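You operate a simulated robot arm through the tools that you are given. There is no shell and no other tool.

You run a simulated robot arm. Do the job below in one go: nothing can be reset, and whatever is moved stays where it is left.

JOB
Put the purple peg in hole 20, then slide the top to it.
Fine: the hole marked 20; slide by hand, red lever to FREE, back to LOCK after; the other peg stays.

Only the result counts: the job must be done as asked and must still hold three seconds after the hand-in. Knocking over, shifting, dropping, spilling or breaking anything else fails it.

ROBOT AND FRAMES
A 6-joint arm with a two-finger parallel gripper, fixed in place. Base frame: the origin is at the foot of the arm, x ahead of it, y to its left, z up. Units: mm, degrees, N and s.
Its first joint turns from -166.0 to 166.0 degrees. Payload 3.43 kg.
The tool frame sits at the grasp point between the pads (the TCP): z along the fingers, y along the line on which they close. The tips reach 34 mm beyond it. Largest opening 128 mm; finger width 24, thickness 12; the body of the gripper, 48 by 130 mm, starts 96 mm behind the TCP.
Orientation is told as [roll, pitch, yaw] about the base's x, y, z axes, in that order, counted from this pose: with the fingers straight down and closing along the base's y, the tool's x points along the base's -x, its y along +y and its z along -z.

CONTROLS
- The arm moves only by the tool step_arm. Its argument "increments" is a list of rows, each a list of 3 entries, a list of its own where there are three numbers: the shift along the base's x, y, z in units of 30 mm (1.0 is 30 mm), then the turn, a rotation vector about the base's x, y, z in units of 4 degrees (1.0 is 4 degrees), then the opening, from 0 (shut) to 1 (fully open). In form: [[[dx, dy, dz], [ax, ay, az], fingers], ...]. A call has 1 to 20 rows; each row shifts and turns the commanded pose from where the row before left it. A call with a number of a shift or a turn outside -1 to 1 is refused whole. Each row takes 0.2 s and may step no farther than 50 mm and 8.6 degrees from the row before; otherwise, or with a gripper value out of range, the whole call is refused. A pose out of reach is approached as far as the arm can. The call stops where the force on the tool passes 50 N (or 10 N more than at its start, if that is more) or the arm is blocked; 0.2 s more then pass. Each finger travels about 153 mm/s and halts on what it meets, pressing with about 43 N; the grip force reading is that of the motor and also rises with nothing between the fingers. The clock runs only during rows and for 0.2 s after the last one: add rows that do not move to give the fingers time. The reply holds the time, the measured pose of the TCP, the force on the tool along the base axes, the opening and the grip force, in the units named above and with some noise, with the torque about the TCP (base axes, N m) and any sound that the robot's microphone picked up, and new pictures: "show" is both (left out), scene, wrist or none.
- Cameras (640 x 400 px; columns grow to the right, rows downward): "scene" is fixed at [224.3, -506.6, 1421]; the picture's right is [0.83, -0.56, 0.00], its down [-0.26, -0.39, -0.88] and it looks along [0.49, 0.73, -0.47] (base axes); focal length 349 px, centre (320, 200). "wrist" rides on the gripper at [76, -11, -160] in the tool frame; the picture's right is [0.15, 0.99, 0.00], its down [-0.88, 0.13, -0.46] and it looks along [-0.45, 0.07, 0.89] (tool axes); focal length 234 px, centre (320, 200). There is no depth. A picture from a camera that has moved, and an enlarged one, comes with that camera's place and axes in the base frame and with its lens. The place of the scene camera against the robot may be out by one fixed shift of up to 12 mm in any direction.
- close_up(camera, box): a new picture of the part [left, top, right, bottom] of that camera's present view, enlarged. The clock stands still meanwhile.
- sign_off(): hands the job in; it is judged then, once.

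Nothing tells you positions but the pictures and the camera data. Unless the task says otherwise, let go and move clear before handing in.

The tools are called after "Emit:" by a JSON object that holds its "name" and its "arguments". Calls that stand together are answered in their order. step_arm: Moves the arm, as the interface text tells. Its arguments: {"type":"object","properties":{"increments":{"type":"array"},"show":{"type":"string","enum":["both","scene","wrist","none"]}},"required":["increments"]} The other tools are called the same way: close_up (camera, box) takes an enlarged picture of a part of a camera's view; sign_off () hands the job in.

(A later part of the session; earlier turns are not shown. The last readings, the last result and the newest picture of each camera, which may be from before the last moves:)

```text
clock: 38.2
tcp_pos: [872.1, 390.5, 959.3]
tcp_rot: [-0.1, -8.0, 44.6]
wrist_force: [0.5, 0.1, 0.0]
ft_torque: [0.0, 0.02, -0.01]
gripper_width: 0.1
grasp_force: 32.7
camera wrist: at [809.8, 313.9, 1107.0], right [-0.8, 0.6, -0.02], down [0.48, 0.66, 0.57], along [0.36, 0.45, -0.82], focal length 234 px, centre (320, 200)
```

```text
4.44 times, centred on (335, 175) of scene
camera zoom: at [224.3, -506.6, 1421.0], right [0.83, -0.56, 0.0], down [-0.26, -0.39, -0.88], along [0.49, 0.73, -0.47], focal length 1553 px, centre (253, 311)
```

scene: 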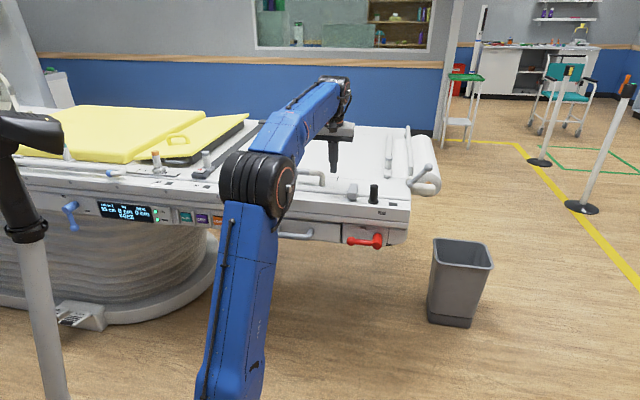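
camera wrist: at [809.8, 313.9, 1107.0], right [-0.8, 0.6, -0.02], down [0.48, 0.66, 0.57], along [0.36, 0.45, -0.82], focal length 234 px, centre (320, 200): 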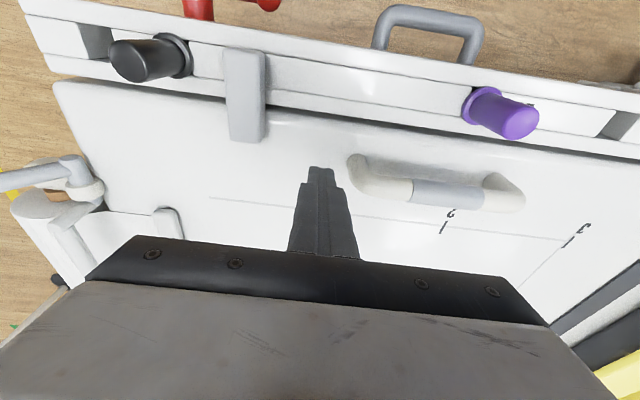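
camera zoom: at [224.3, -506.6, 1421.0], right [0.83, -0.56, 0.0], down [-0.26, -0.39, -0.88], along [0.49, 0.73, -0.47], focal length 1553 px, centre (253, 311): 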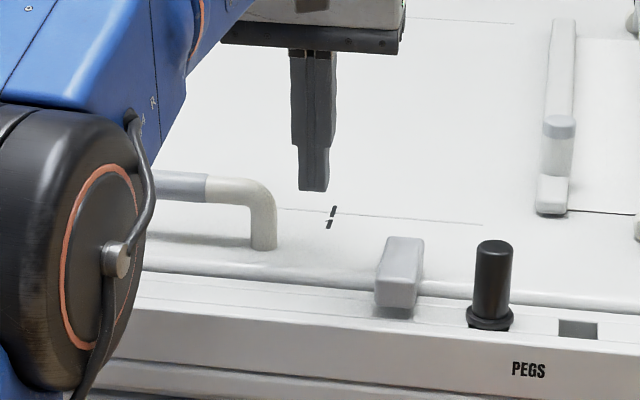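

Emit:
{"name": "step_arm", "arguments": {"increments": [[[0, 0, -0.7], [0, 0, 0], 0], [[0, 0, -0.7], [0, 0, 0], 0], [[0, 0, 0], [0, 0, 0], 0], [[-0.234, 0.237, 0], [0, 0, 0], 0], [[-0.234, 0.237, 0], [0, 0, 0], 0], [[-0.234, 0.237, 0], [0, 0, 0], 0], [[0, 0, 0], [0, 0, 0], 0]]}}

Emit:
{"name": "close_up", "arguments": {"camera": "wrist", "box": [140, 80, 500, 260]}}

Emit:
{"name": "close_up", "arguments": {"camera": "scene", "box": [270, 130, 400, 220]}}

```text
clock: 39.8
tcp_pos: [849.8, 410.7, 916.9]
tcp_rot: [0.1, -8.0, 44.6]
wrist_force: [0.5, -0.3, 0.2]
ft_torque: [-0.01, 0.01, 0.03]
gripper_width: 0.0
grasp_force: 33.2
camera wrist: at [787.2, 335.1, 1062.7], right [-0.8, 0.6, -0.02], down [0.48, 0.66, 0.57], along [0.36, 0.45, -0.82], focal length 234 px, centre (320, 200)
```

scene: 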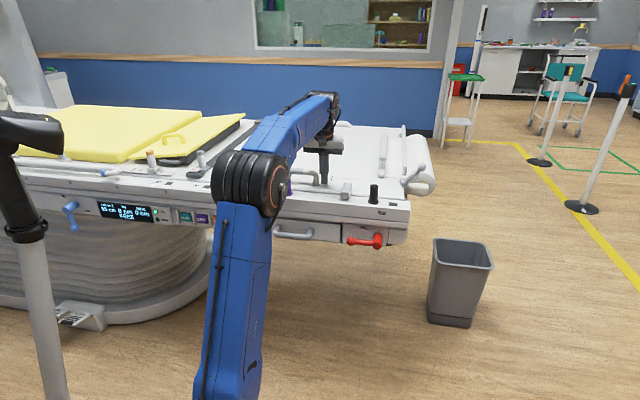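
wrist: 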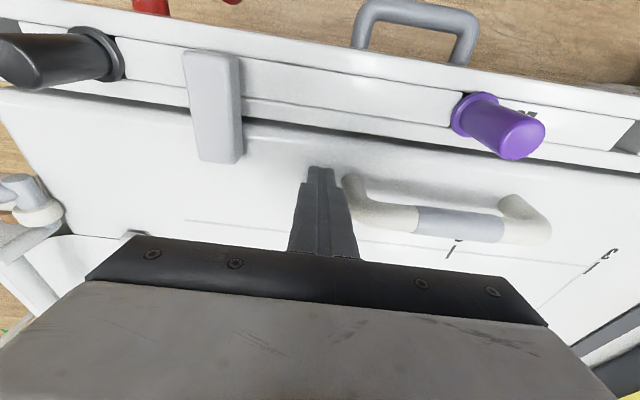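

```text
1.78 times, centred on (320, 170) of wrist
camera zoom: at [787.2, 335.1, 1062.7], right [-0.8, 0.6, -0.02], down [0.48, 0.66, 0.57], along [0.36, 0.45, -0.82], focal length 416 px, centre (320, 253)
```

zoom: 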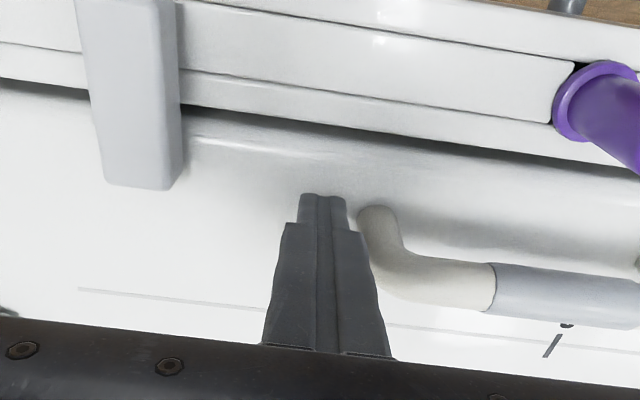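

```text
4.44 times, centred on (335, 175) of scene
camera zoom: at [224.3, -506.6, 1421.0], right [0.83, -0.56, 0.0], down [-0.26, -0.39, -0.88], along [0.49, 0.73, -0.47], focal length 1553 px, centre (253, 311)
```

zoom: 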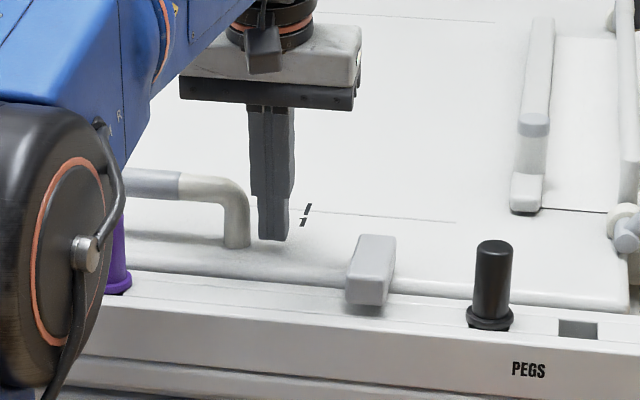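

The top slides very easily, with almost no force. I'll keep pushing slowly.

Emit:
{"name": "step_arm", "arguments": {"increments": [[[-0.164, 0.166, 0], [0, 0, 0], 0], [[-0.164, 0.166, 0], [0, 0, 0], 0], [[-0.164, 0.166, 0], [0, 0, 0], 0], [[-0.164, 0.166, 0], [0, 0, 0], 0], [[-0.164, 0.166, 0], [0, 0, 0], 0], [[-0.164, 0.166, 0], [0, 0, 0], 0], [[-0.164, 0.166, 0], [0, 0, 0], 0], [[-0.164, 0.166, 0], [0, 0, 0], 0], [[-0.164, 0.166, 0], [0, 0, 0], 0], [[-0.164, 0.166, 0], [0, 0, 0], 0], [[0, 0, 0], [0, 0, 0], 0]]}}

Emit:
{"name": "close_up", "arguments": {"camera": "wrist", "box": [140, 80, 500, 260]}}

Emit:
{"name": "close_up", "arguments": {"camera": "scene", "box": [60, 130, 400, 250]}}

```text
clock: 42.2
tcp_pos: [800.7, 461.2, 918.0]
tcp_rot: [0.1, -8.0, 44.6]
wrist_force: [-0.6, 0.1, -0.3]
ft_torque: [-0.01, -0.01, 0.02]
gripper_width: 0.0
grasp_force: 33.3
camera wrist: at [738.9, 385.0, 1064.7], right [-0.8, 0.6, -0.02], down [0.48, 0.66, 0.57], along [0.36, 0.45, -0.82], focal length 234 px, centre (320, 200)
```

scene: 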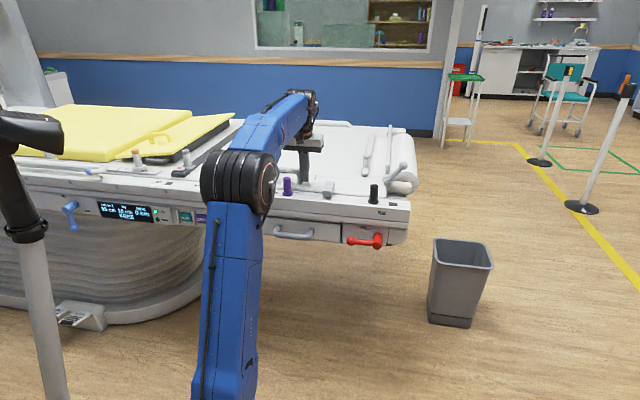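
wrist: 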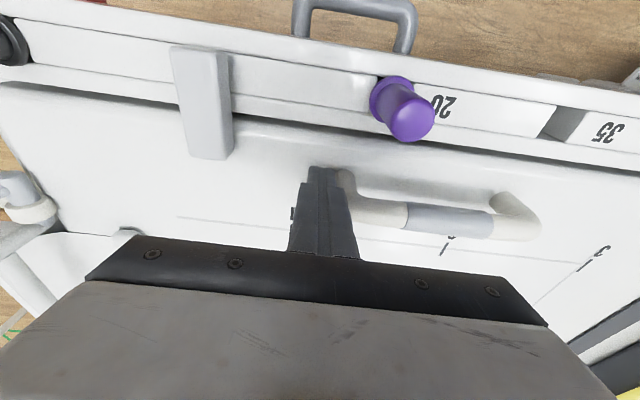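

```text
1.78 times, centred on (320, 170) of wrist
camera zoom: at [738.9, 385.0, 1064.7], right [-0.8, 0.6, -0.02], down [0.48, 0.66, 0.57], along [0.36, 0.45, -0.82], focal length 416 px, centre (320, 253)
```

zoom: 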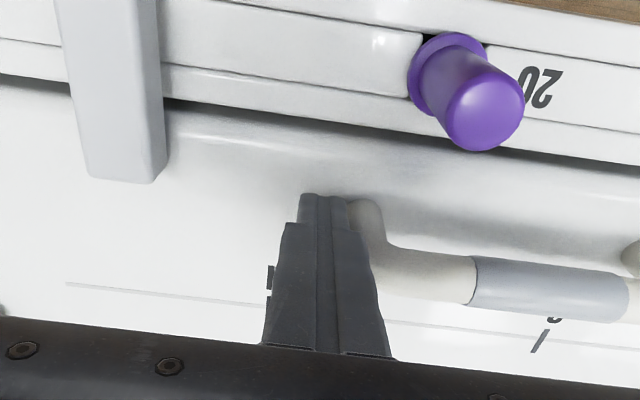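

```text
1.88 times, centred on (230, 190) of scene
camera zoom: at [224.3, -506.6, 1421.0], right [0.83, -0.56, 0.0], down [-0.26, -0.39, -0.88], along [0.49, 0.73, -0.47], focal length 658 px, centre (489, 219)
```

zoom: 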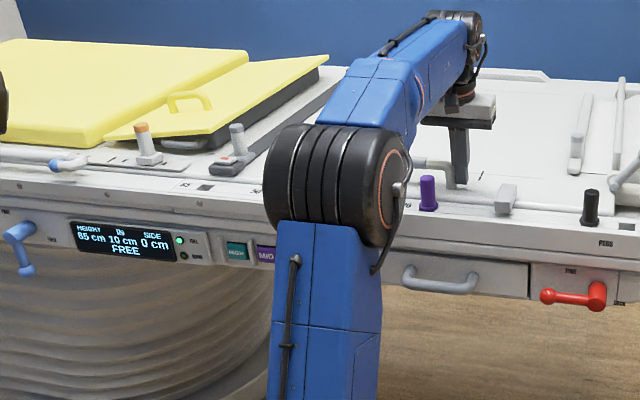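

The display shows IN 10 cm, so about 10 cm remain. I'll push about 8 more, then slow down.

Emit:
{"name": "step_arm", "arguments": {"increments": [[[-0.152, 0.154, 0], [0, 0, 0], 0], [[-0.152, 0.154, 0], [0, 0, 0], 0], [[-0.152, 0.154, 0], [0, 0, 0], 0], [[-0.152, 0.154, 0], [0, 0, 0], 0], [[-0.152, 0.154, 0], [0, 0, 0], 0], [[-0.152, 0.154, 0], [0, 0, 0], 0], [[-0.152, 0.154, 0], [0, 0, 0], 0], [[-0.152, 0.154, 0], [0, 0, 0], 0], [[-0.152, 0.154, 0], [0, 0, 0], 0], [[-0.152, 0.154, 0], [0, 0, 0], 0], [[-0.1, 0.101, 0], [0, 0, 0], 0], [[-0.07, 0.071, 0], [0, 0, 0], 0], [[0, 0, 0], [0, 0, 0], 0]]}}

Emit:
{"name": "close_up", "arguments": {"camera": "wrist", "box": [140, 80, 500, 260]}}

Emit:
{"name": "close_up", "arguments": {"camera": "scene", "box": [60, 130, 400, 250]}}

```text
clock: 45.0
tcp_pos: [749.5, 513.3, 917.0]
tcp_rot: [0.0, -8.0, 44.6]
wrist_force: [0.3, 0.3, 0.2]
ft_torque: [0.01, 0.0, 0.01]
gripper_width: 0.0
grasp_force: 33.0
camera wrist: at [687.3, 436.8, 1065.0], right [-0.8, 0.6, -0.02], down [0.48, 0.66, 0.57], along [0.36, 0.45, -0.82], focal length 234 px, centre (320, 200)
```

scene: 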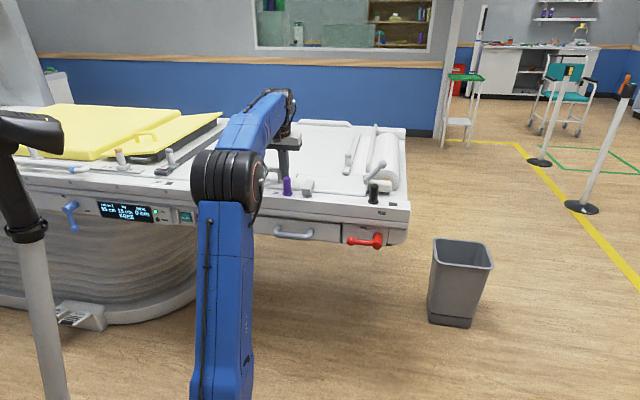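
wrist: 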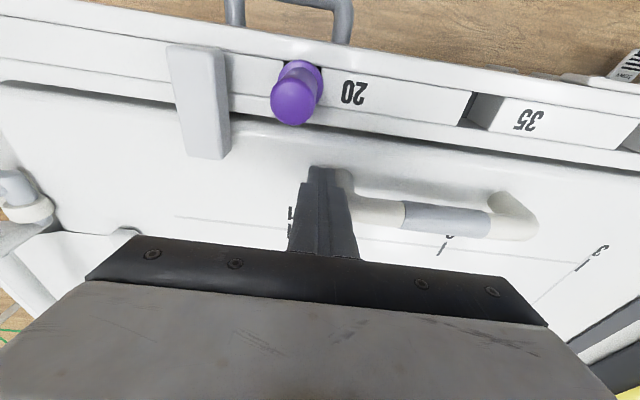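

```text
1.78 times, centred on (320, 170) of wrist
camera zoom: at [687.3, 436.8, 1065.0], right [-0.8, 0.6, -0.02], down [0.48, 0.66, 0.57], along [0.36, 0.45, -0.82], focal length 416 px, centre (320, 253)
```

zoom: 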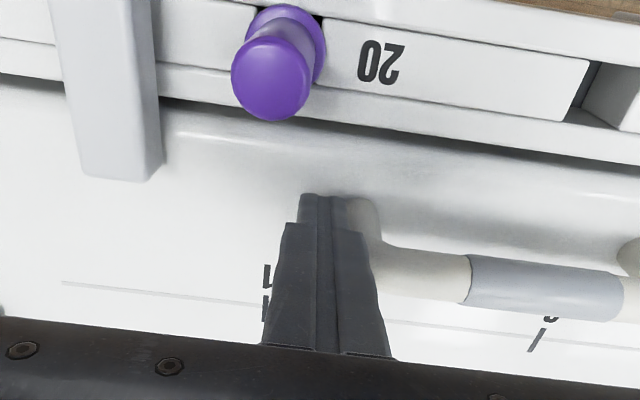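

```text
1.88 times, centred on (230, 190) of scene
camera zoom: at [224.3, -506.6, 1421.0], right [0.83, -0.56, 0.0], down [-0.26, -0.39, -0.88], along [0.49, 0.73, -0.47], focal length 658 px, centre (489, 219)
```

zoom: 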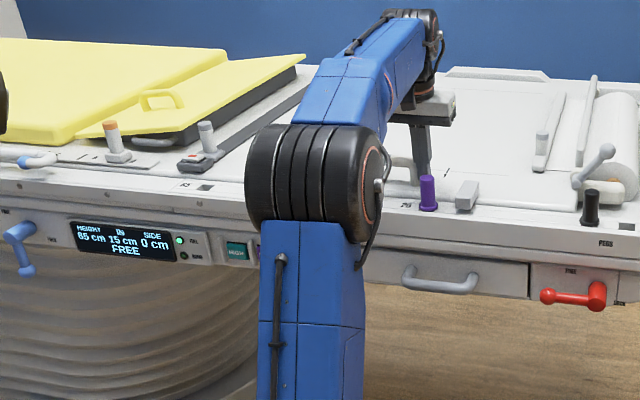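

Emit:
{"name": "close_up", "arguments": {"camera": "scene", "box": [330, 120, 420, 215]}}

Emit:
{"name": "close_up", "arguments": {"camera": "scene", "box": [260, 160, 340, 220]}}

Emit:
{"name": "close_up", "arguments": {"camera": "scene", "box": [0, 90, 260, 240]}}

```text
4.21 times, centred on (375, 168) of scene
camera zoom: at [224.3, -506.6, 1421.0], right [0.83, -0.56, 0.0], down [-0.26, -0.39, -0.88], along [0.49, 0.73, -0.47], focal length 1471 px, centre (88, 337)
```

zoom: 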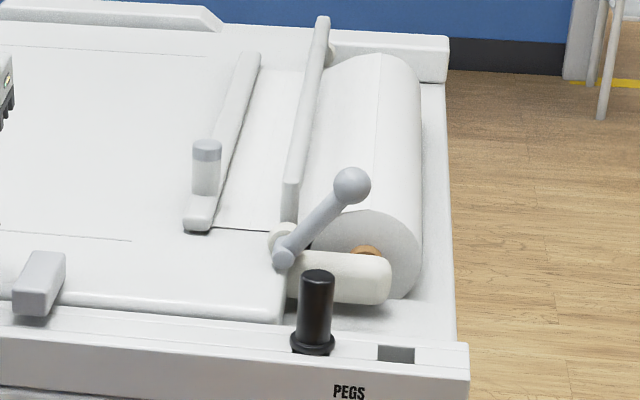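

```text
6.67 times, centred on (300, 190) of scene
camera zoom: at [224.3, -506.6, 1421.0], right [0.83, -0.56, 0.0], down [-0.26, -0.39, -0.88], along [0.49, 0.73, -0.47], focal length 2329 px, centre (453, 267)
```

zoom: 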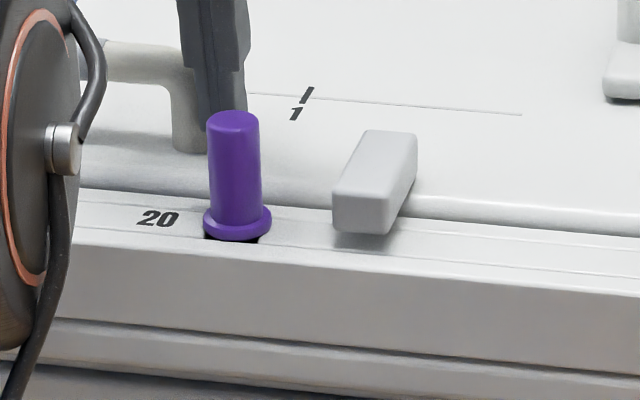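

```text
2.46 times, centred on (130, 165) of scene
camera zoom: at [224.3, -506.6, 1421.0], right [0.83, -0.56, 0.0], down [-0.26, -0.39, -0.88], along [0.49, 0.73, -0.47], focal length 860 px, centre (788, 286)
```

zoom: 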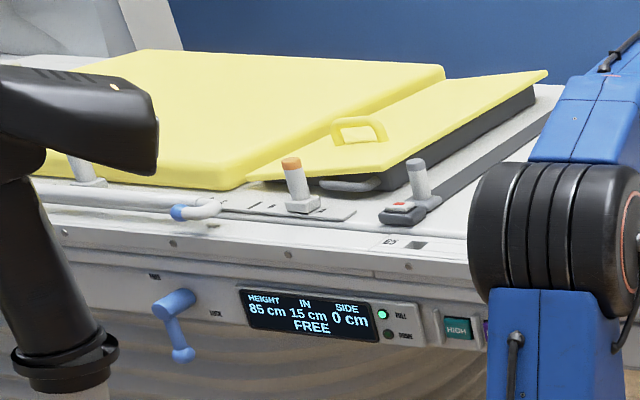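

About 32–37 mm remain between the grey stop and the peg, and the end crank clears the black peg. I'll go on slowly.

Emit:
{"name": "step_arm", "arguments": {"increments": [[[-0.117, 0.1185, 0], [0, 0, 0], 0], [[-0.117, 0.1185, 0], [0, 0, 0], 0], [[-0.117, 0.1185, 0], [0, 0, 0], 0], [[-0.094, 0.095, 0], [0, 0, 0], 0], [[-0.07, 0.071, 0], [0, 0, 0], 0], [[-0.047, 0.0474, 0], [0, 0, 0], 0], [[-0.047, 0.0474, 0], [0, 0, 0], 0], [[0, 0, 0], [0, 0, 0], 0]]}}

Emit:
{"name": "close_up", "arguments": {"camera": "scene", "box": [260, 160, 340, 220]}}

Emit:
{"name": "close_up", "arguments": {"camera": "scene", "box": [80, 190, 180, 240]}}

```text
clock: 46.8
tcp_pos: [733.0, 530.4, 915.2]
tcp_rot: [0.1, -8.1, 44.7]
wrist_force: [-0.3, 0.4, -0.2]
ft_torque: [-0.04, 0.0, -0.01]
gripper_width: 0.2
grasp_force: 33.0
camera wrist: at [670.4, 453.8, 1063.4], right [-0.8, 0.6, -0.02], down [0.48, 0.66, 0.57], along [0.36, 0.45, -0.82], focal length 234 px, centre (320, 200)
```

scene: 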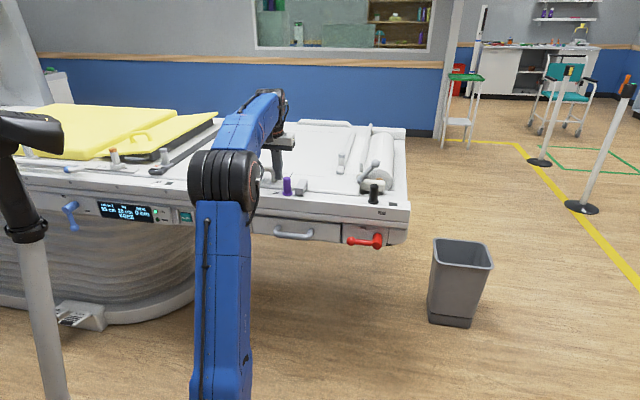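
wrist: 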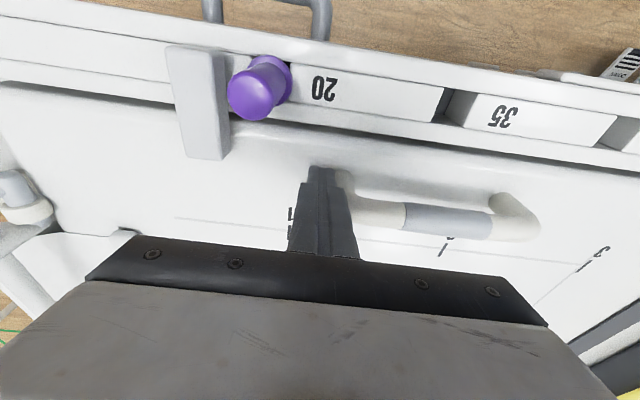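

```text
6.67 times, centred on (300, 190) of scene
camera zoom: at [224.3, -506.6, 1421.0], right [0.83, -0.56, 0.0], down [-0.26, -0.39, -0.88], along [0.49, 0.73, -0.47], focal length 2329 px, centre (453, 267)
```

zoom: 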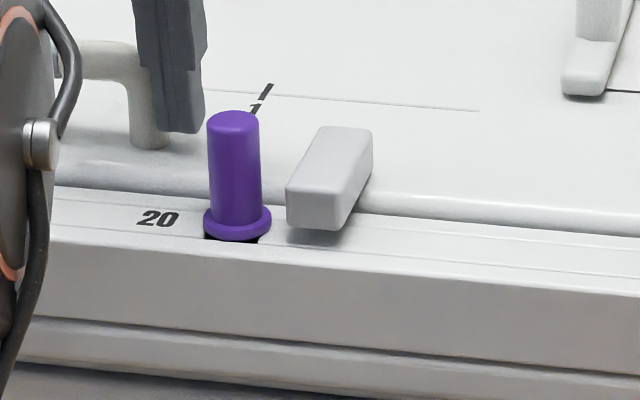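

```text
6.40 times, centred on (130, 215) of scene
camera zoom: at [224.3, -506.6, 1421.0], right [0.83, -0.56, 0.0], down [-0.26, -0.39, -0.88], along [0.49, 0.73, -0.47], focal length 2236 px, centre (1536, 104)
```

zoom: 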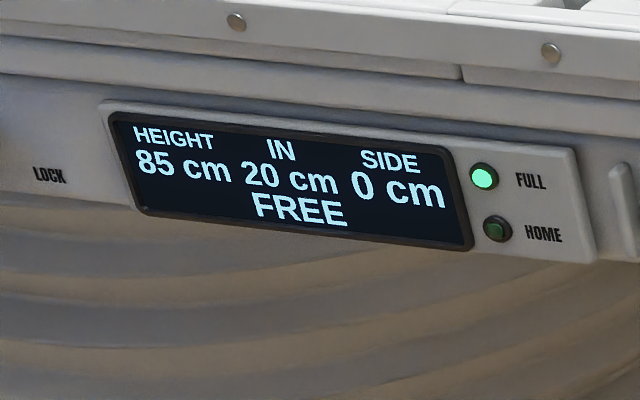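

IN shows 20 cm, with the stop about 8–12 mm from the peg. I'll creep up to contact.

Emit:
{"name": "step_arm", "arguments": {"increments": [[[-0.035, 0.0355, 0], [0, 0, 0], 0], [[-0.035, 0.0355, 0], [0, 0, 0], 0], [[-0.035, 0.0355, 0], [0, 0, 0], 0], [[-0.035, 0.0355, 0], [0, 0, 0], 0], [[0, 0, 0], [0, 0, 0], 0]], "show": "wrist"}}

Emit:
{"name": "close_up", "arguments": {"camera": "scene", "box": [260, 160, 340, 220]}}

Emit:
{"name": "close_up", "arguments": {"camera": "wrist", "box": [150, 30, 350, 180]}}

```text
clock: 48.0
tcp_pos: [729.8, 536.0, 916.6]
tcp_rot: [0.1, -8.0, 44.7]
wrist_force: [-0.3, -1.4, -0.4]
ft_torque: [0.0, 0.01, 0.0]
gripper_width: 0.0
grasp_force: 33.4
camera wrist: at [666.0, 459.5, 1063.7], right [-0.8, 0.6, -0.02], down [0.48, 0.66, 0.57], along [0.36, 0.45, -0.82], focal length 234 px, centre (320, 200)
```

wrist: 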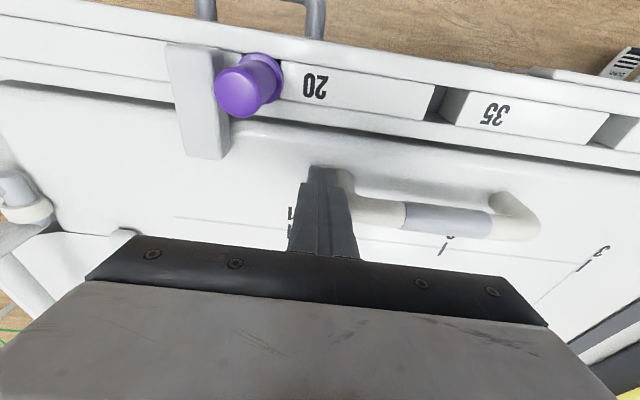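

```text
6.67 times, centred on (300, 190) of scene
camera zoom: at [224.3, -506.6, 1421.0], right [0.83, -0.56, 0.0], down [-0.26, -0.39, -0.88], along [0.49, 0.73, -0.47], focal length 2329 px, centre (453, 267)
```

zoom: 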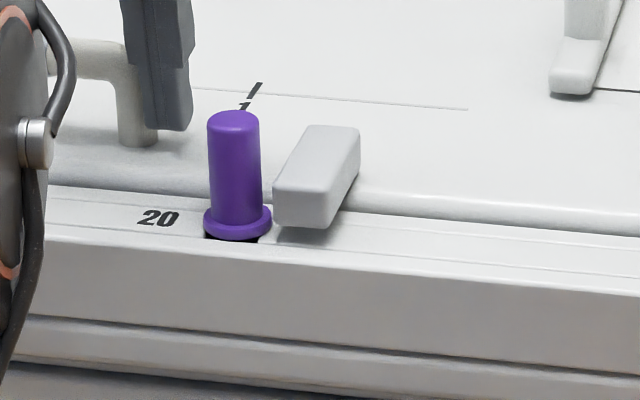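

```text
2.67 times, centred on (250, 105) of wrist
camera zoom: at [666.0, 459.5, 1063.7], right [-0.8, 0.6, -0.02], down [0.48, 0.66, 0.57], along [0.36, 0.45, -0.82], focal length 624 px, centre (507, 453)
```

zoom: 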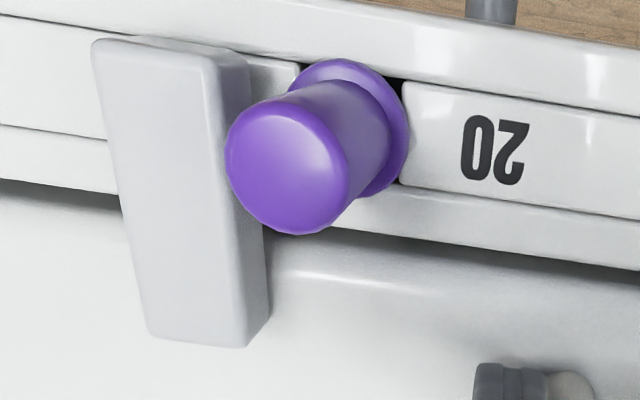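

Emit:
{"name": "step_arm", "arguments": {"increments": [[[-0.0235, 0.0237, 0], [0, 0, 0], 0], [[-0.0235, 0.0237, 0], [0, 0, 0], 0], [[-0.0235, 0.0237, 0], [0, 0, 0], 0], [[0, 0, 0], [0, 0, 0], 0]], "show": "none"}}

Emit:
{"name": "close_up", "arguments": {"camera": "scene", "box": [260, 160, 340, 220]}}

Emit:
{"name": "close_up", "arguments": {"camera": "wrist", "box": [150, 30, 350, 180]}}

```text
clock: 49.0
tcp_pos: [727.3, 537.9, 915.8]
tcp_rot: [0.0, -8.0, 44.6]
wrist_force: [0.4, -3.3, -0.7]
ft_torque: [-0.13, -0.01, -0.01]
gripper_width: 0.0
grasp_force: 31.9
```

```text
6.67 times, centred on (300, 190) of scene
camera zoom: at [224.3, -506.6, 1421.0], right [0.83, -0.56, 0.0], down [-0.26, -0.39, -0.88], along [0.49, 0.73, -0.47], focal length 2329 px, centre (453, 267)
```

zoom: 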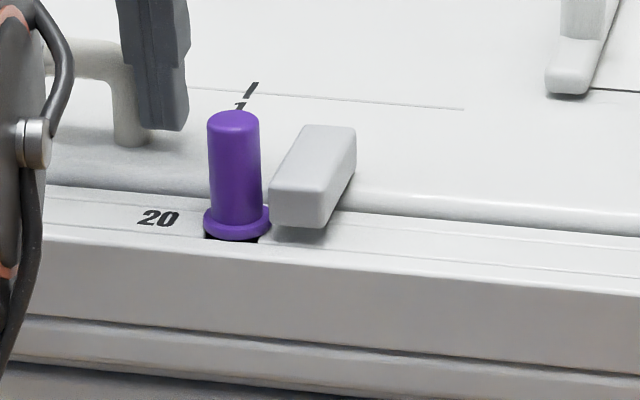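

```text
2.67 times, centred on (250, 105) of wrist
camera zoom: at [664.3, 461.0, 1063.8], right [-0.8, 0.6, -0.02], down [0.48, 0.66, 0.57], along [0.36, 0.45, -0.82], focal length 624 px, centre (507, 453)
```

zoom: 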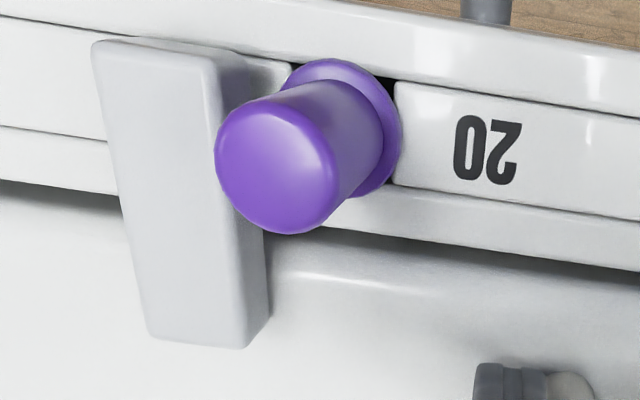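

Emit:
{"name": "step_arm", "arguments": {"increments": [[[-0.0235, 0.0237, 0], [0, 0, 0], 0], [[-0.0235, 0.0237, 0], [0, 0, 0], 0], [[-0.0235, 0.0237, 0], [0, 0, 0], 0], [[0, 0, 0], [0, 0, 0], 0]], "show": "none"}}

Emit:
{"name": "close_up", "arguments": {"camera": "scene", "box": [260, 160, 340, 220]}}

Emit:
{"name": "close_up", "arguments": {"camera": "wrist", "box": [150, 30, 350, 180]}}

```text
clock: 50.0
tcp_pos: [723.3, 541.1, 916.9]
tcp_rot: [-0.1, -8.0, 44.7]
wrist_force: [3.7, -1.2, -1.8]
ft_torque: [-0.05, -0.08, -0.09]
gripper_width: 0.3
grasp_force: 32.8
```

```text
6.67 times, centred on (300, 190) of scene
camera zoom: at [224.3, -506.6, 1421.0], right [0.83, -0.56, 0.0], down [-0.26, -0.39, -0.88], along [0.49, 0.73, -0.47], focal length 2329 px, centre (453, 267)
```

zoom: 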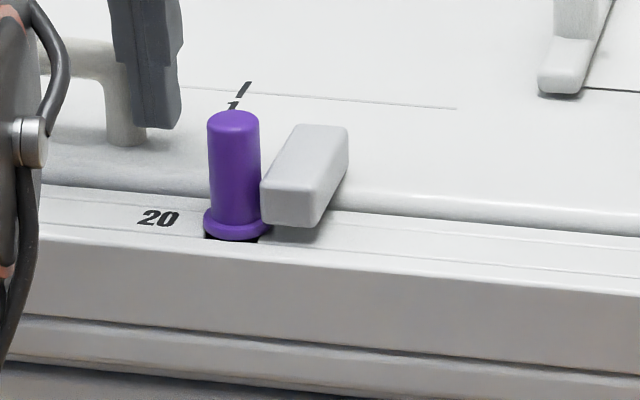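

```text
2.67 times, centred on (250, 105) of wrist
camera zoom: at [661.3, 464.2, 1064.4], right [-0.8, 0.6, -0.02], down [0.48, 0.66, 0.57], along [0.36, 0.45, -0.82], focal length 624 px, centre (507, 453)
```

zoom: 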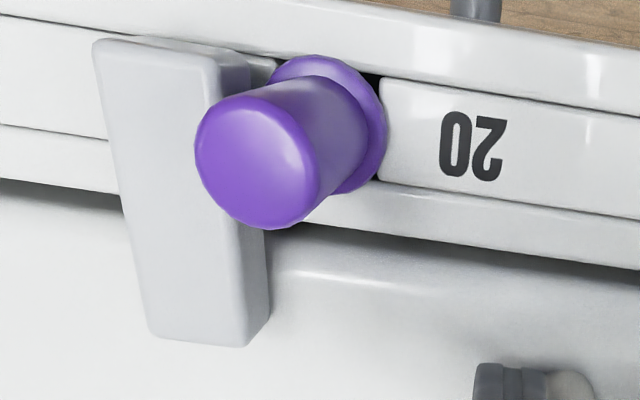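

Emit:
{"name": "step_arm", "arguments": {"increments": [[[-0.0235, 0.0237, 0], [0, 0, 0], 0], [[-0.0235, 0.0237, 0], [0, 0, 0], 0], [[0, 0, 0], [0, 0, 0], 0]], "show": "none"}}

Emit:
{"name": "close_up", "arguments": {"camera": "scene", "box": [260, 160, 340, 220]}}

Emit:
{"name": "close_up", "arguments": {"camera": "wrist", "box": [150, 30, 350, 180]}}

```text
clock: 50.8
tcp_pos: [722.5, 541.6, 916.7]
tcp_rot: [0.1, -8.1, 44.6]
wrist_force: [-0.1, -3.4, 0.8]
ft_torque: [-0.09, 0.01, 0.0]
gripper_width: 0.1
grasp_force: 32.8
```

```text
6.67 times, centred on (300, 190) of scene
camera zoom: at [224.3, -506.6, 1421.0], right [0.83, -0.56, 0.0], down [-0.26, -0.39, -0.88], along [0.49, 0.73, -0.47], focal length 2329 px, centre (453, 267)
```

zoom: 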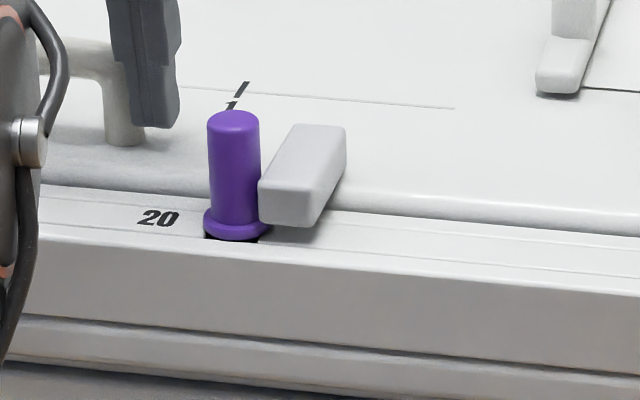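

```text
2.67 times, centred on (250, 105) of wrist
camera zoom: at [660.8, 465.2, 1064.5], right [-0.8, 0.6, -0.02], down [0.48, 0.66, 0.57], along [0.36, 0.45, -0.82], focal length 624 px, centre (507, 453)
```

zoom: 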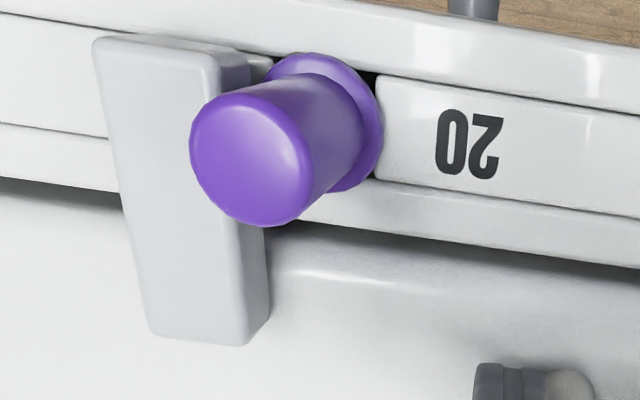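

Emit:
{"name": "step_arm", "arguments": {"increments": [[[-0.0235, 0.0237, 0], [0, 0, 0], 0], [[-0.0235, 0.0237, 0], [0, 0, 0], 0], [[0, 0, 0], [0, 0, 0], 0]], "show": "none"}}

Emit:
{"name": "close_up", "arguments": {"camera": "scene", "box": [260, 160, 340, 220]}}

Emit:
{"name": "close_up", "arguments": {"camera": "wrist", "box": [150, 30, 350, 180]}}

```text
clock: 51.6
tcp_pos: [722.2, 542.6, 916.9]
tcp_rot: [0.0, -8.0, 44.5]
wrist_force: [1.7, -0.4, 1.5]
ft_torque: [0.0, -0.02, -0.02]
gripper_width: 0.0
grasp_force: 33.2
```

```text
6.67 times, centred on (300, 190) of scene
camera zoom: at [224.3, -506.6, 1421.0], right [0.83, -0.56, 0.0], down [-0.26, -0.39, -0.88], along [0.49, 0.73, -0.47], focal length 2329 px, centre (453, 267)
```

zoom: 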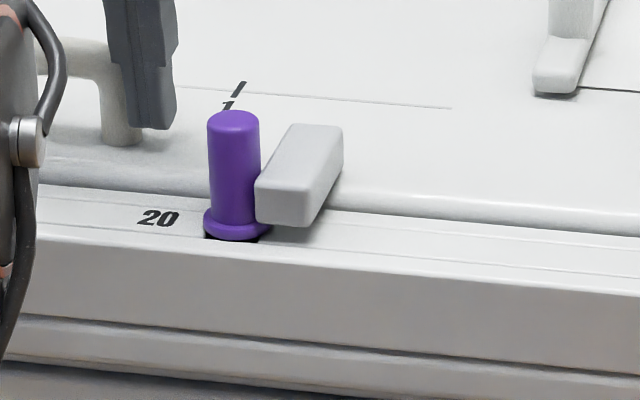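

```text
2.67 times, centred on (250, 105) of wrist
camera zoom: at [659.4, 466.2, 1063.8], right [-0.8, 0.6, -0.02], down [0.48, 0.66, 0.57], along [0.36, 0.45, -0.82], focal length 624 px, centre (507, 453)
```

zoom: 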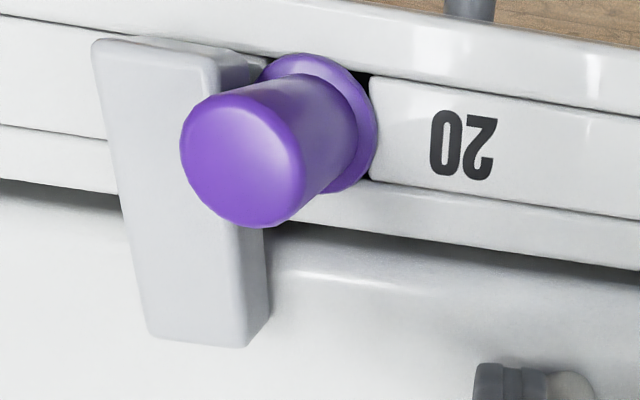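

Emit:
{"name": "step_arm", "arguments": {"increments": [[[-0.0235, 0.0237, 0], [0, 0, 0], 0], [[-0.0235, 0.0237, 0], [0, 0, 0], 0], [[0, 0, 0], [0, 0, 0], 0]], "show": "none"}}

Emit:
{"name": "close_up", "arguments": {"camera": "scene", "box": [260, 160, 340, 220]}}

Emit:
{"name": "close_up", "arguments": {"camera": "wrist", "box": [150, 30, 350, 180]}}

```text
clock: 52.4
tcp_pos: [719.7, 545.0, 916.3]
tcp_rot: [0.1, -8.0, 44.6]
wrist_force: [0.7, 0.2, -1.6]
ft_torque: [-0.04, -0.03, -0.03]
gripper_width: 0.0
grasp_force: 33.1
```

```text
6.67 times, centred on (300, 190) of scene
camera zoom: at [224.3, -506.6, 1421.0], right [0.83, -0.56, 0.0], down [-0.26, -0.39, -0.88], along [0.49, 0.73, -0.47], focal length 2329 px, centre (453, 267)
```

zoom: 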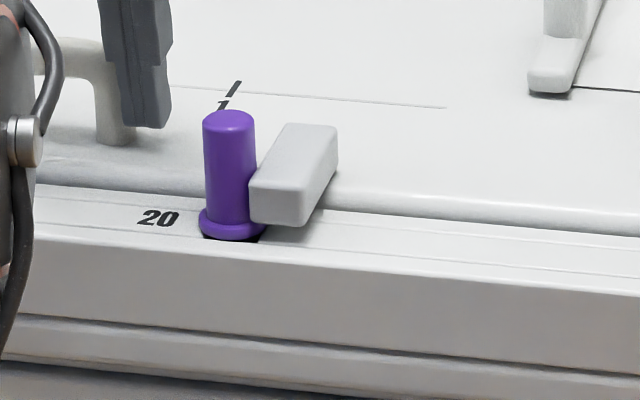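

```text
2.67 times, centred on (250, 105) of wrist
camera zoom: at [657.3, 468.2, 1064.2], right [-0.8, 0.6, -0.02], down [0.48, 0.66, 0.57], along [0.36, 0.45, -0.82], focal length 624 px, centre (507, 453)
```

zoom: 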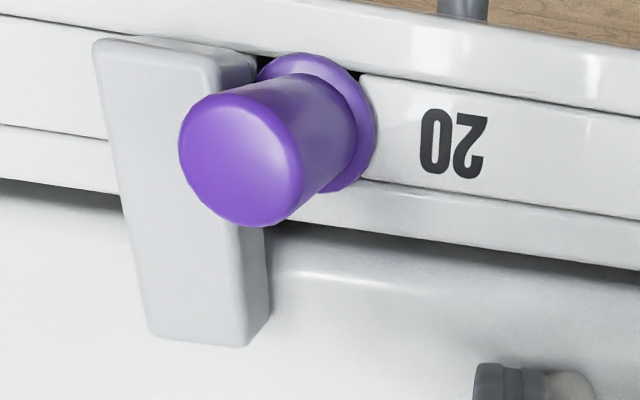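

The stop is now touching the peg and nudging it within the hole's slack. I'll keep going gently until it's firm, watching that the peg stays upright.

Emit:
{"name": "step_arm", "arguments": {"increments": [[[-0.0235, 0.0237, 0], [0, 0, 0], 0], [[-0.0235, 0.0237, 0], [0, 0, 0], 0], [[0, 0, 0], [0, 0, 0], 0]], "show": "none"}}

Emit:
{"name": "close_up", "arguments": {"camera": "scene", "box": [260, 160, 340, 220]}}

Emit:
{"name": "close_up", "arguments": {"camera": "wrist", "box": [150, 30, 350, 180]}}

```text
clock: 53.2
tcp_pos: [716.8, 545.6, 916.5]
tcp_rot: [0.0, -7.9, 44.6]
wrist_force: [-0.2, -1.3, 0.5]
ft_torque: [0.0, -0.01, -0.03]
gripper_width: 0.0
grasp_force: 32.7
```

```text
6.67 times, centred on (300, 190) of scene
camera zoom: at [224.3, -506.6, 1421.0], right [0.83, -0.56, 0.0], down [-0.26, -0.39, -0.88], along [0.49, 0.73, -0.47], focal length 2329 px, centre (453, 267)
```

zoom: 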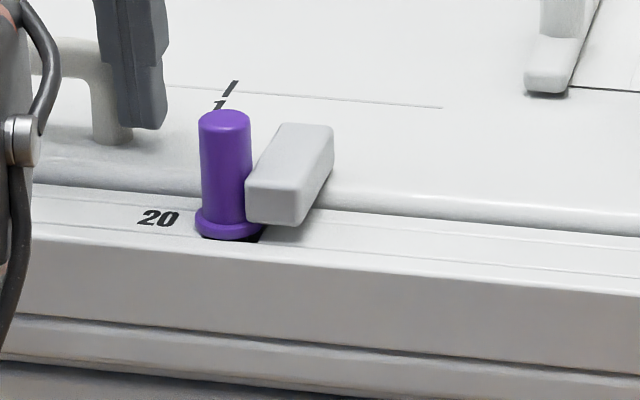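

```text
2.67 times, centred on (250, 105) of wrist
camera zoom: at [655.5, 469.4, 1063.8], right [-0.8, 0.6, -0.02], down [0.48, 0.66, 0.57], along [0.36, 0.45, -0.82], focal length 624 px, centre (507, 453)
```

zoom: 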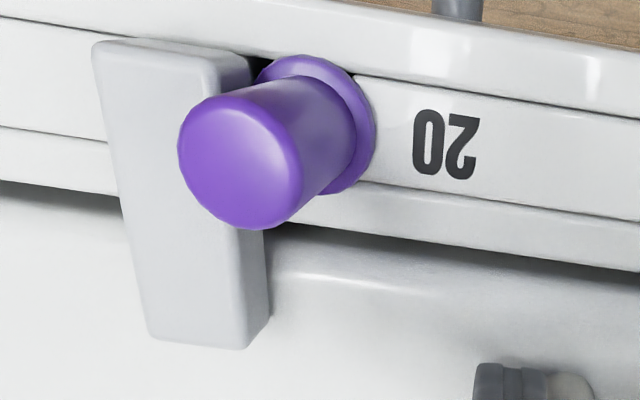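

Emit:
{"name": "step_arm", "arguments": {"increments": [[[-0.0235, 0.0237, 0], [0, 0, 0], 0], [[-0.0235, 0.0237, 0], [0, 0, 0], 0], [[0, 0, 0], [0, 0, 0], 0]], "show": "none"}}

Emit:
{"name": "close_up", "arguments": {"camera": "scene", "box": [260, 160, 340, 220]}}

Emit:
{"name": "close_up", "arguments": {"camera": "wrist", "box": [150, 30, 350, 180]}}

```text
clock: 54.0
tcp_pos: [716.8, 545.7, 917.5]
tcp_rot: [0.0, -8.0, 44.6]
wrist_force: [8.0, -2.0, -3.4]
ft_torque: [-0.11, -0.28, -0.1]
gripper_width: 0.2
grasp_force: 32.8
```

```text
6.67 times, centred on (300, 190) of scene
camera zoom: at [224.3, -506.6, 1421.0], right [0.83, -0.56, 0.0], down [-0.26, -0.39, -0.88], along [0.49, 0.73, -0.47], focal length 2329 px, centre (453, 267)
```

zoom: 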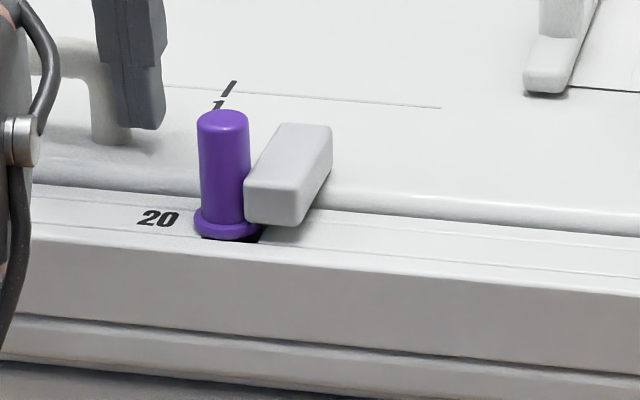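

```text
2.67 times, centred on (250, 105) of wrist
camera zoom: at [654.6, 469.7, 1063.8], right [-0.8, 0.6, -0.02], down [0.48, 0.66, 0.57], along [0.36, 0.45, -0.82], focal length 624 px, centre (507, 453)
```

zoom: 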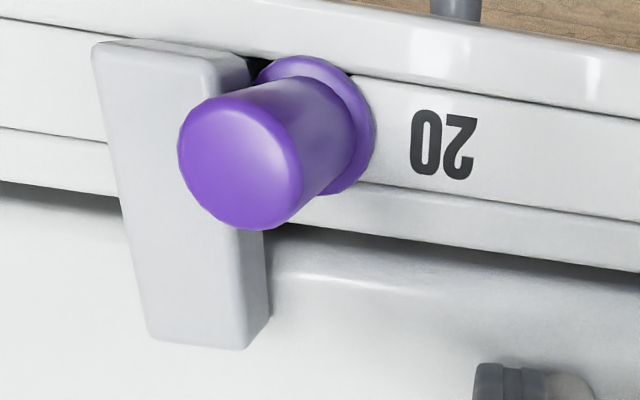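

The force is rising, so the peg is firm against the hole's edge. One small confirming push, then I'll read the display.

Emit:
{"name": "step_arm", "arguments": {"increments": [[[-0.0235, 0.0237, 0], [0, 0, 0], 0], [[0, 0, 0], [0, 0, 0], 0]], "show": "none"}}

Emit:
{"name": "close_up", "arguments": {"camera": "scene", "box": [260, 160, 340, 220]}}

Emit:
{"name": "close_up", "arguments": {"camera": "scene", "box": [80, 190, 180, 240]}}

Emit:
{"name": "close_up", "arguments": {"camera": "scene", "box": [330, 120, 420, 215]}}

```text
clock: 54.6
tcp_pos: [717.3, 546.5, 917.5]
tcp_rot: [-0.1, -8.0, 44.4]
wrist_force: [7.3, -13.4, -1.0]
ft_torque: [-0.43, -0.31, -0.13]
gripper_width: 0.0
grasp_force: 33.2
```

```text
6.67 times, centred on (300, 190) of scene
camera zoom: at [224.3, -506.6, 1421.0], right [0.83, -0.56, 0.0], down [-0.26, -0.39, -0.88], along [0.49, 0.73, -0.47], focal length 2329 px, centre (453, 267)
```

zoom: 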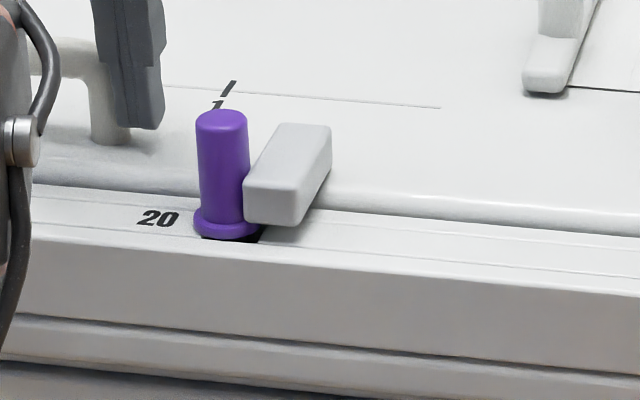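

```text
6.40 times, centred on (130, 215) of scene
camera zoom: at [224.3, -506.6, 1421.0], right [0.83, -0.56, 0.0], down [-0.26, -0.39, -0.88], along [0.49, 0.73, -0.47], focal length 2236 px, centre (1536, 104)
```

zoom: 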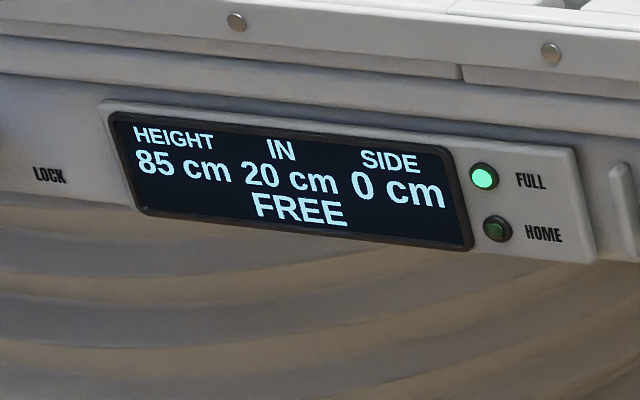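

```text
4.21 times, centred on (375, 168) of scene
camera zoom: at [224.3, -506.6, 1421.0], right [0.83, -0.56, 0.0], down [-0.26, -0.39, -0.88], along [0.49, 0.73, -0.47], focal length 1471 px, centre (88, 337)
```

zoom: 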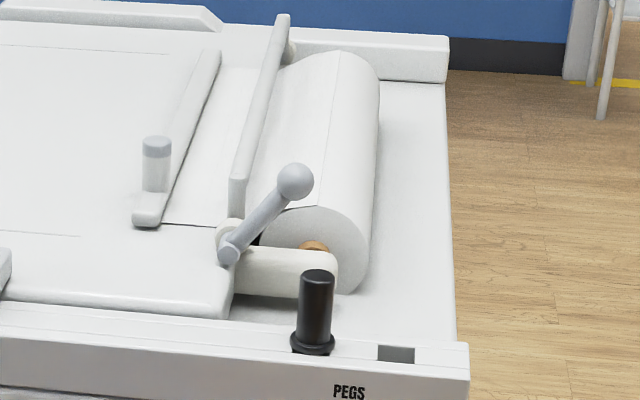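

The top is firmly against the peg, IN reads 20 cm. I'll back the fingers off, lift clear and check nothing recoils.

Emit:
{"name": "step_arm", "arguments": {"increments": [[[0.05, -0.05, 0], [0, 0, 0], 0], [[0.15, -0.152, 0], [0, 0, 0], 0], [[0.2, -0.203, 0], [0, 0, 0], 0], [[0, 0, 0.6], [0, 0, 0], 0], [[0, 0, 1], [0, 0, 0], 0], [[0, 0, 1], [0, 0, 0], 0], [[0, 0, 1], [0, 0, 0], 0], [[0, 0, 0.8], [0, 0, 0], 0], [[0, 0, 0], [0, 0, 0], 0]]}}

Emit:
{"name": "close_up", "arguments": {"camera": "scene", "box": [260, 160, 340, 220]}}

Emit:
{"name": "close_up", "arguments": {"camera": "wrist", "box": [150, 30, 450, 200]}}

```text
clock: 56.6
tcp_pos: [727.1, 534.5, 1048.4]
tcp_rot: [0.0, -8.0, 44.6]
wrist_force: [1.0, 0.1, -0.4]
ft_torque: [0.0, -0.02, 0.04]
gripper_width: 0.0
grasp_force: 32.2
camera wrist: at [665.0, 458.3, 1195.0], right [-0.8, 0.6, -0.02], down [0.48, 0.66, 0.57], along [0.36, 0.45, -0.82], focal length 234 px, centre (320, 200)
```

scene: 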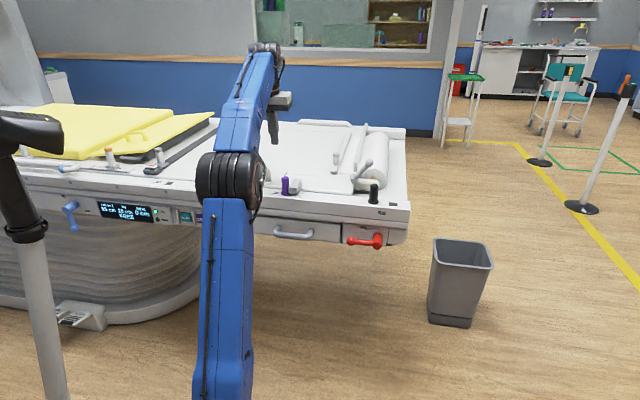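
wrist: 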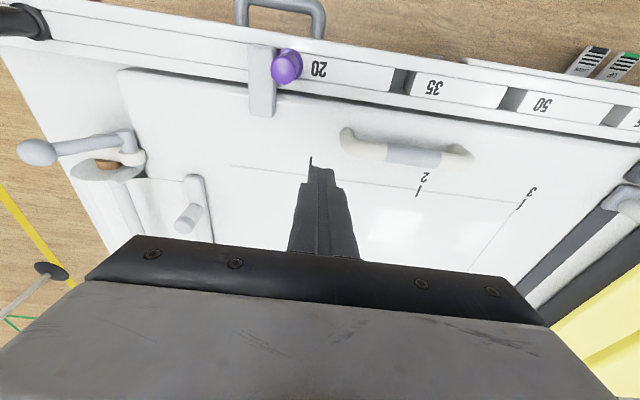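

```text
6.67 times, centred on (300, 190) of scene
camera zoom: at [224.3, -506.6, 1421.0], right [0.83, -0.56, 0.0], down [-0.26, -0.39, -0.88], along [0.49, 0.73, -0.47], focal length 2329 px, centre (453, 267)
```

zoom: 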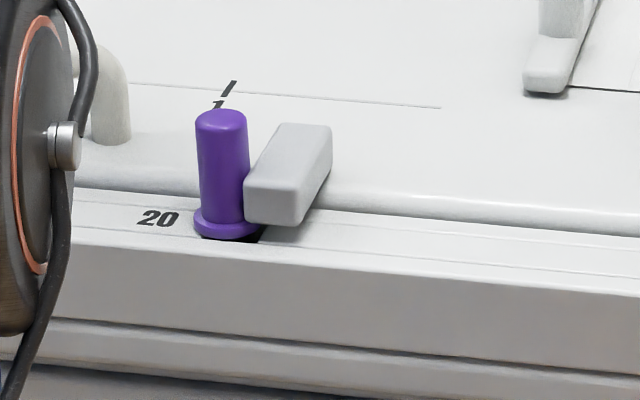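

```text
2.13 times, centred on (300, 115) of wrist
camera zoom: at [665.0, 458.3, 1195.0], right [-0.8, 0.6, -0.02], down [0.48, 0.66, 0.57], along [0.36, 0.45, -0.82], focal length 500 px, centre (363, 381)
```

zoom: 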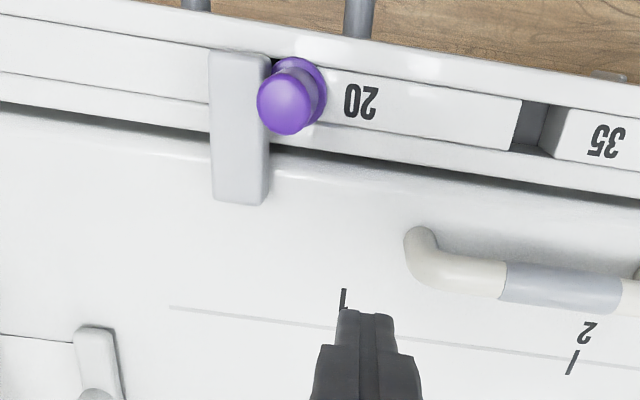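

Everything stays put. Now back to the red lever, by the same route as before, to push its handle from above down to LOCK.

Emit:
{"name": "step_arm", "arguments": {"increments": [[[0.183, -0.98, 0], [0, 0, 0], 0], [[0.183, -0.98, 0], [0, 0, 0], 0], [[0.183, -0.98, 0], [0, 0, 0], 0], [[0.183, -0.98, 0], [0, 0, 0], 0], [[0.183, -0.98, 0], [0, 0, 0], 0], [[0.183, -0.98, 0], [0, 0, 0], 0], [[0.183, -0.98, 0], [0, 0, 0], 0], [[0.183, -0.98, 0], [0, 0, 0], 0], [[0.183, -0.98, 0], [0, 0, 0], 0], [[0.183, -0.98, 0], [0, 0, 0], 0], [[0.183, -0.98, 0], [0.95, -0.96, 0], 0], [[0.183, -0.98, 0], [0.95, -0.96, 0], 0], [[0.183, -0.98, 0], [0.95, -0.96, 0], 0], [[0.183, -0.98, 0], [0.95, -0.96, 0], 0], [[0.183, -0.98, 0], [0.95, -0.96, 0], 0], [[0.183, -0.98, 0], [0.95, -0.96, 0], 0], [[0, 0, 0], [0, 0, 0], 0]]}}

```text
clock: 60.2
tcp_pos: [818.2, 65.9, 1049.4]
tcp_rot: [0.1, -40.5, 44.4]
wrist_force: [1.0, 0.0, 0.0]
ft_torque: [-0.04, -0.02, -0.02]
gripper_width: 0.0
grasp_force: 32.9
camera wrist: at [709.9, -54.9, 1120.1], right [-0.77, 0.63, -0.09], down [0.18, 0.35, 0.92], along [0.61, 0.69, -0.38], focal length 234 px, centre (320, 200)
```

scene: 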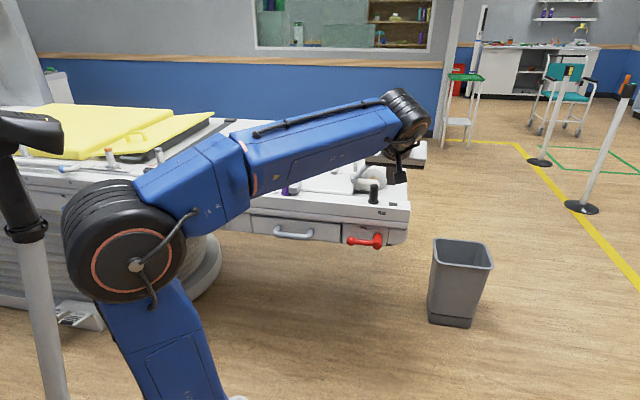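
wrist: 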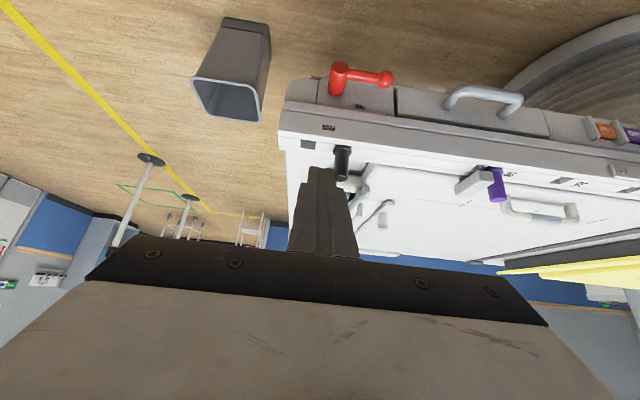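

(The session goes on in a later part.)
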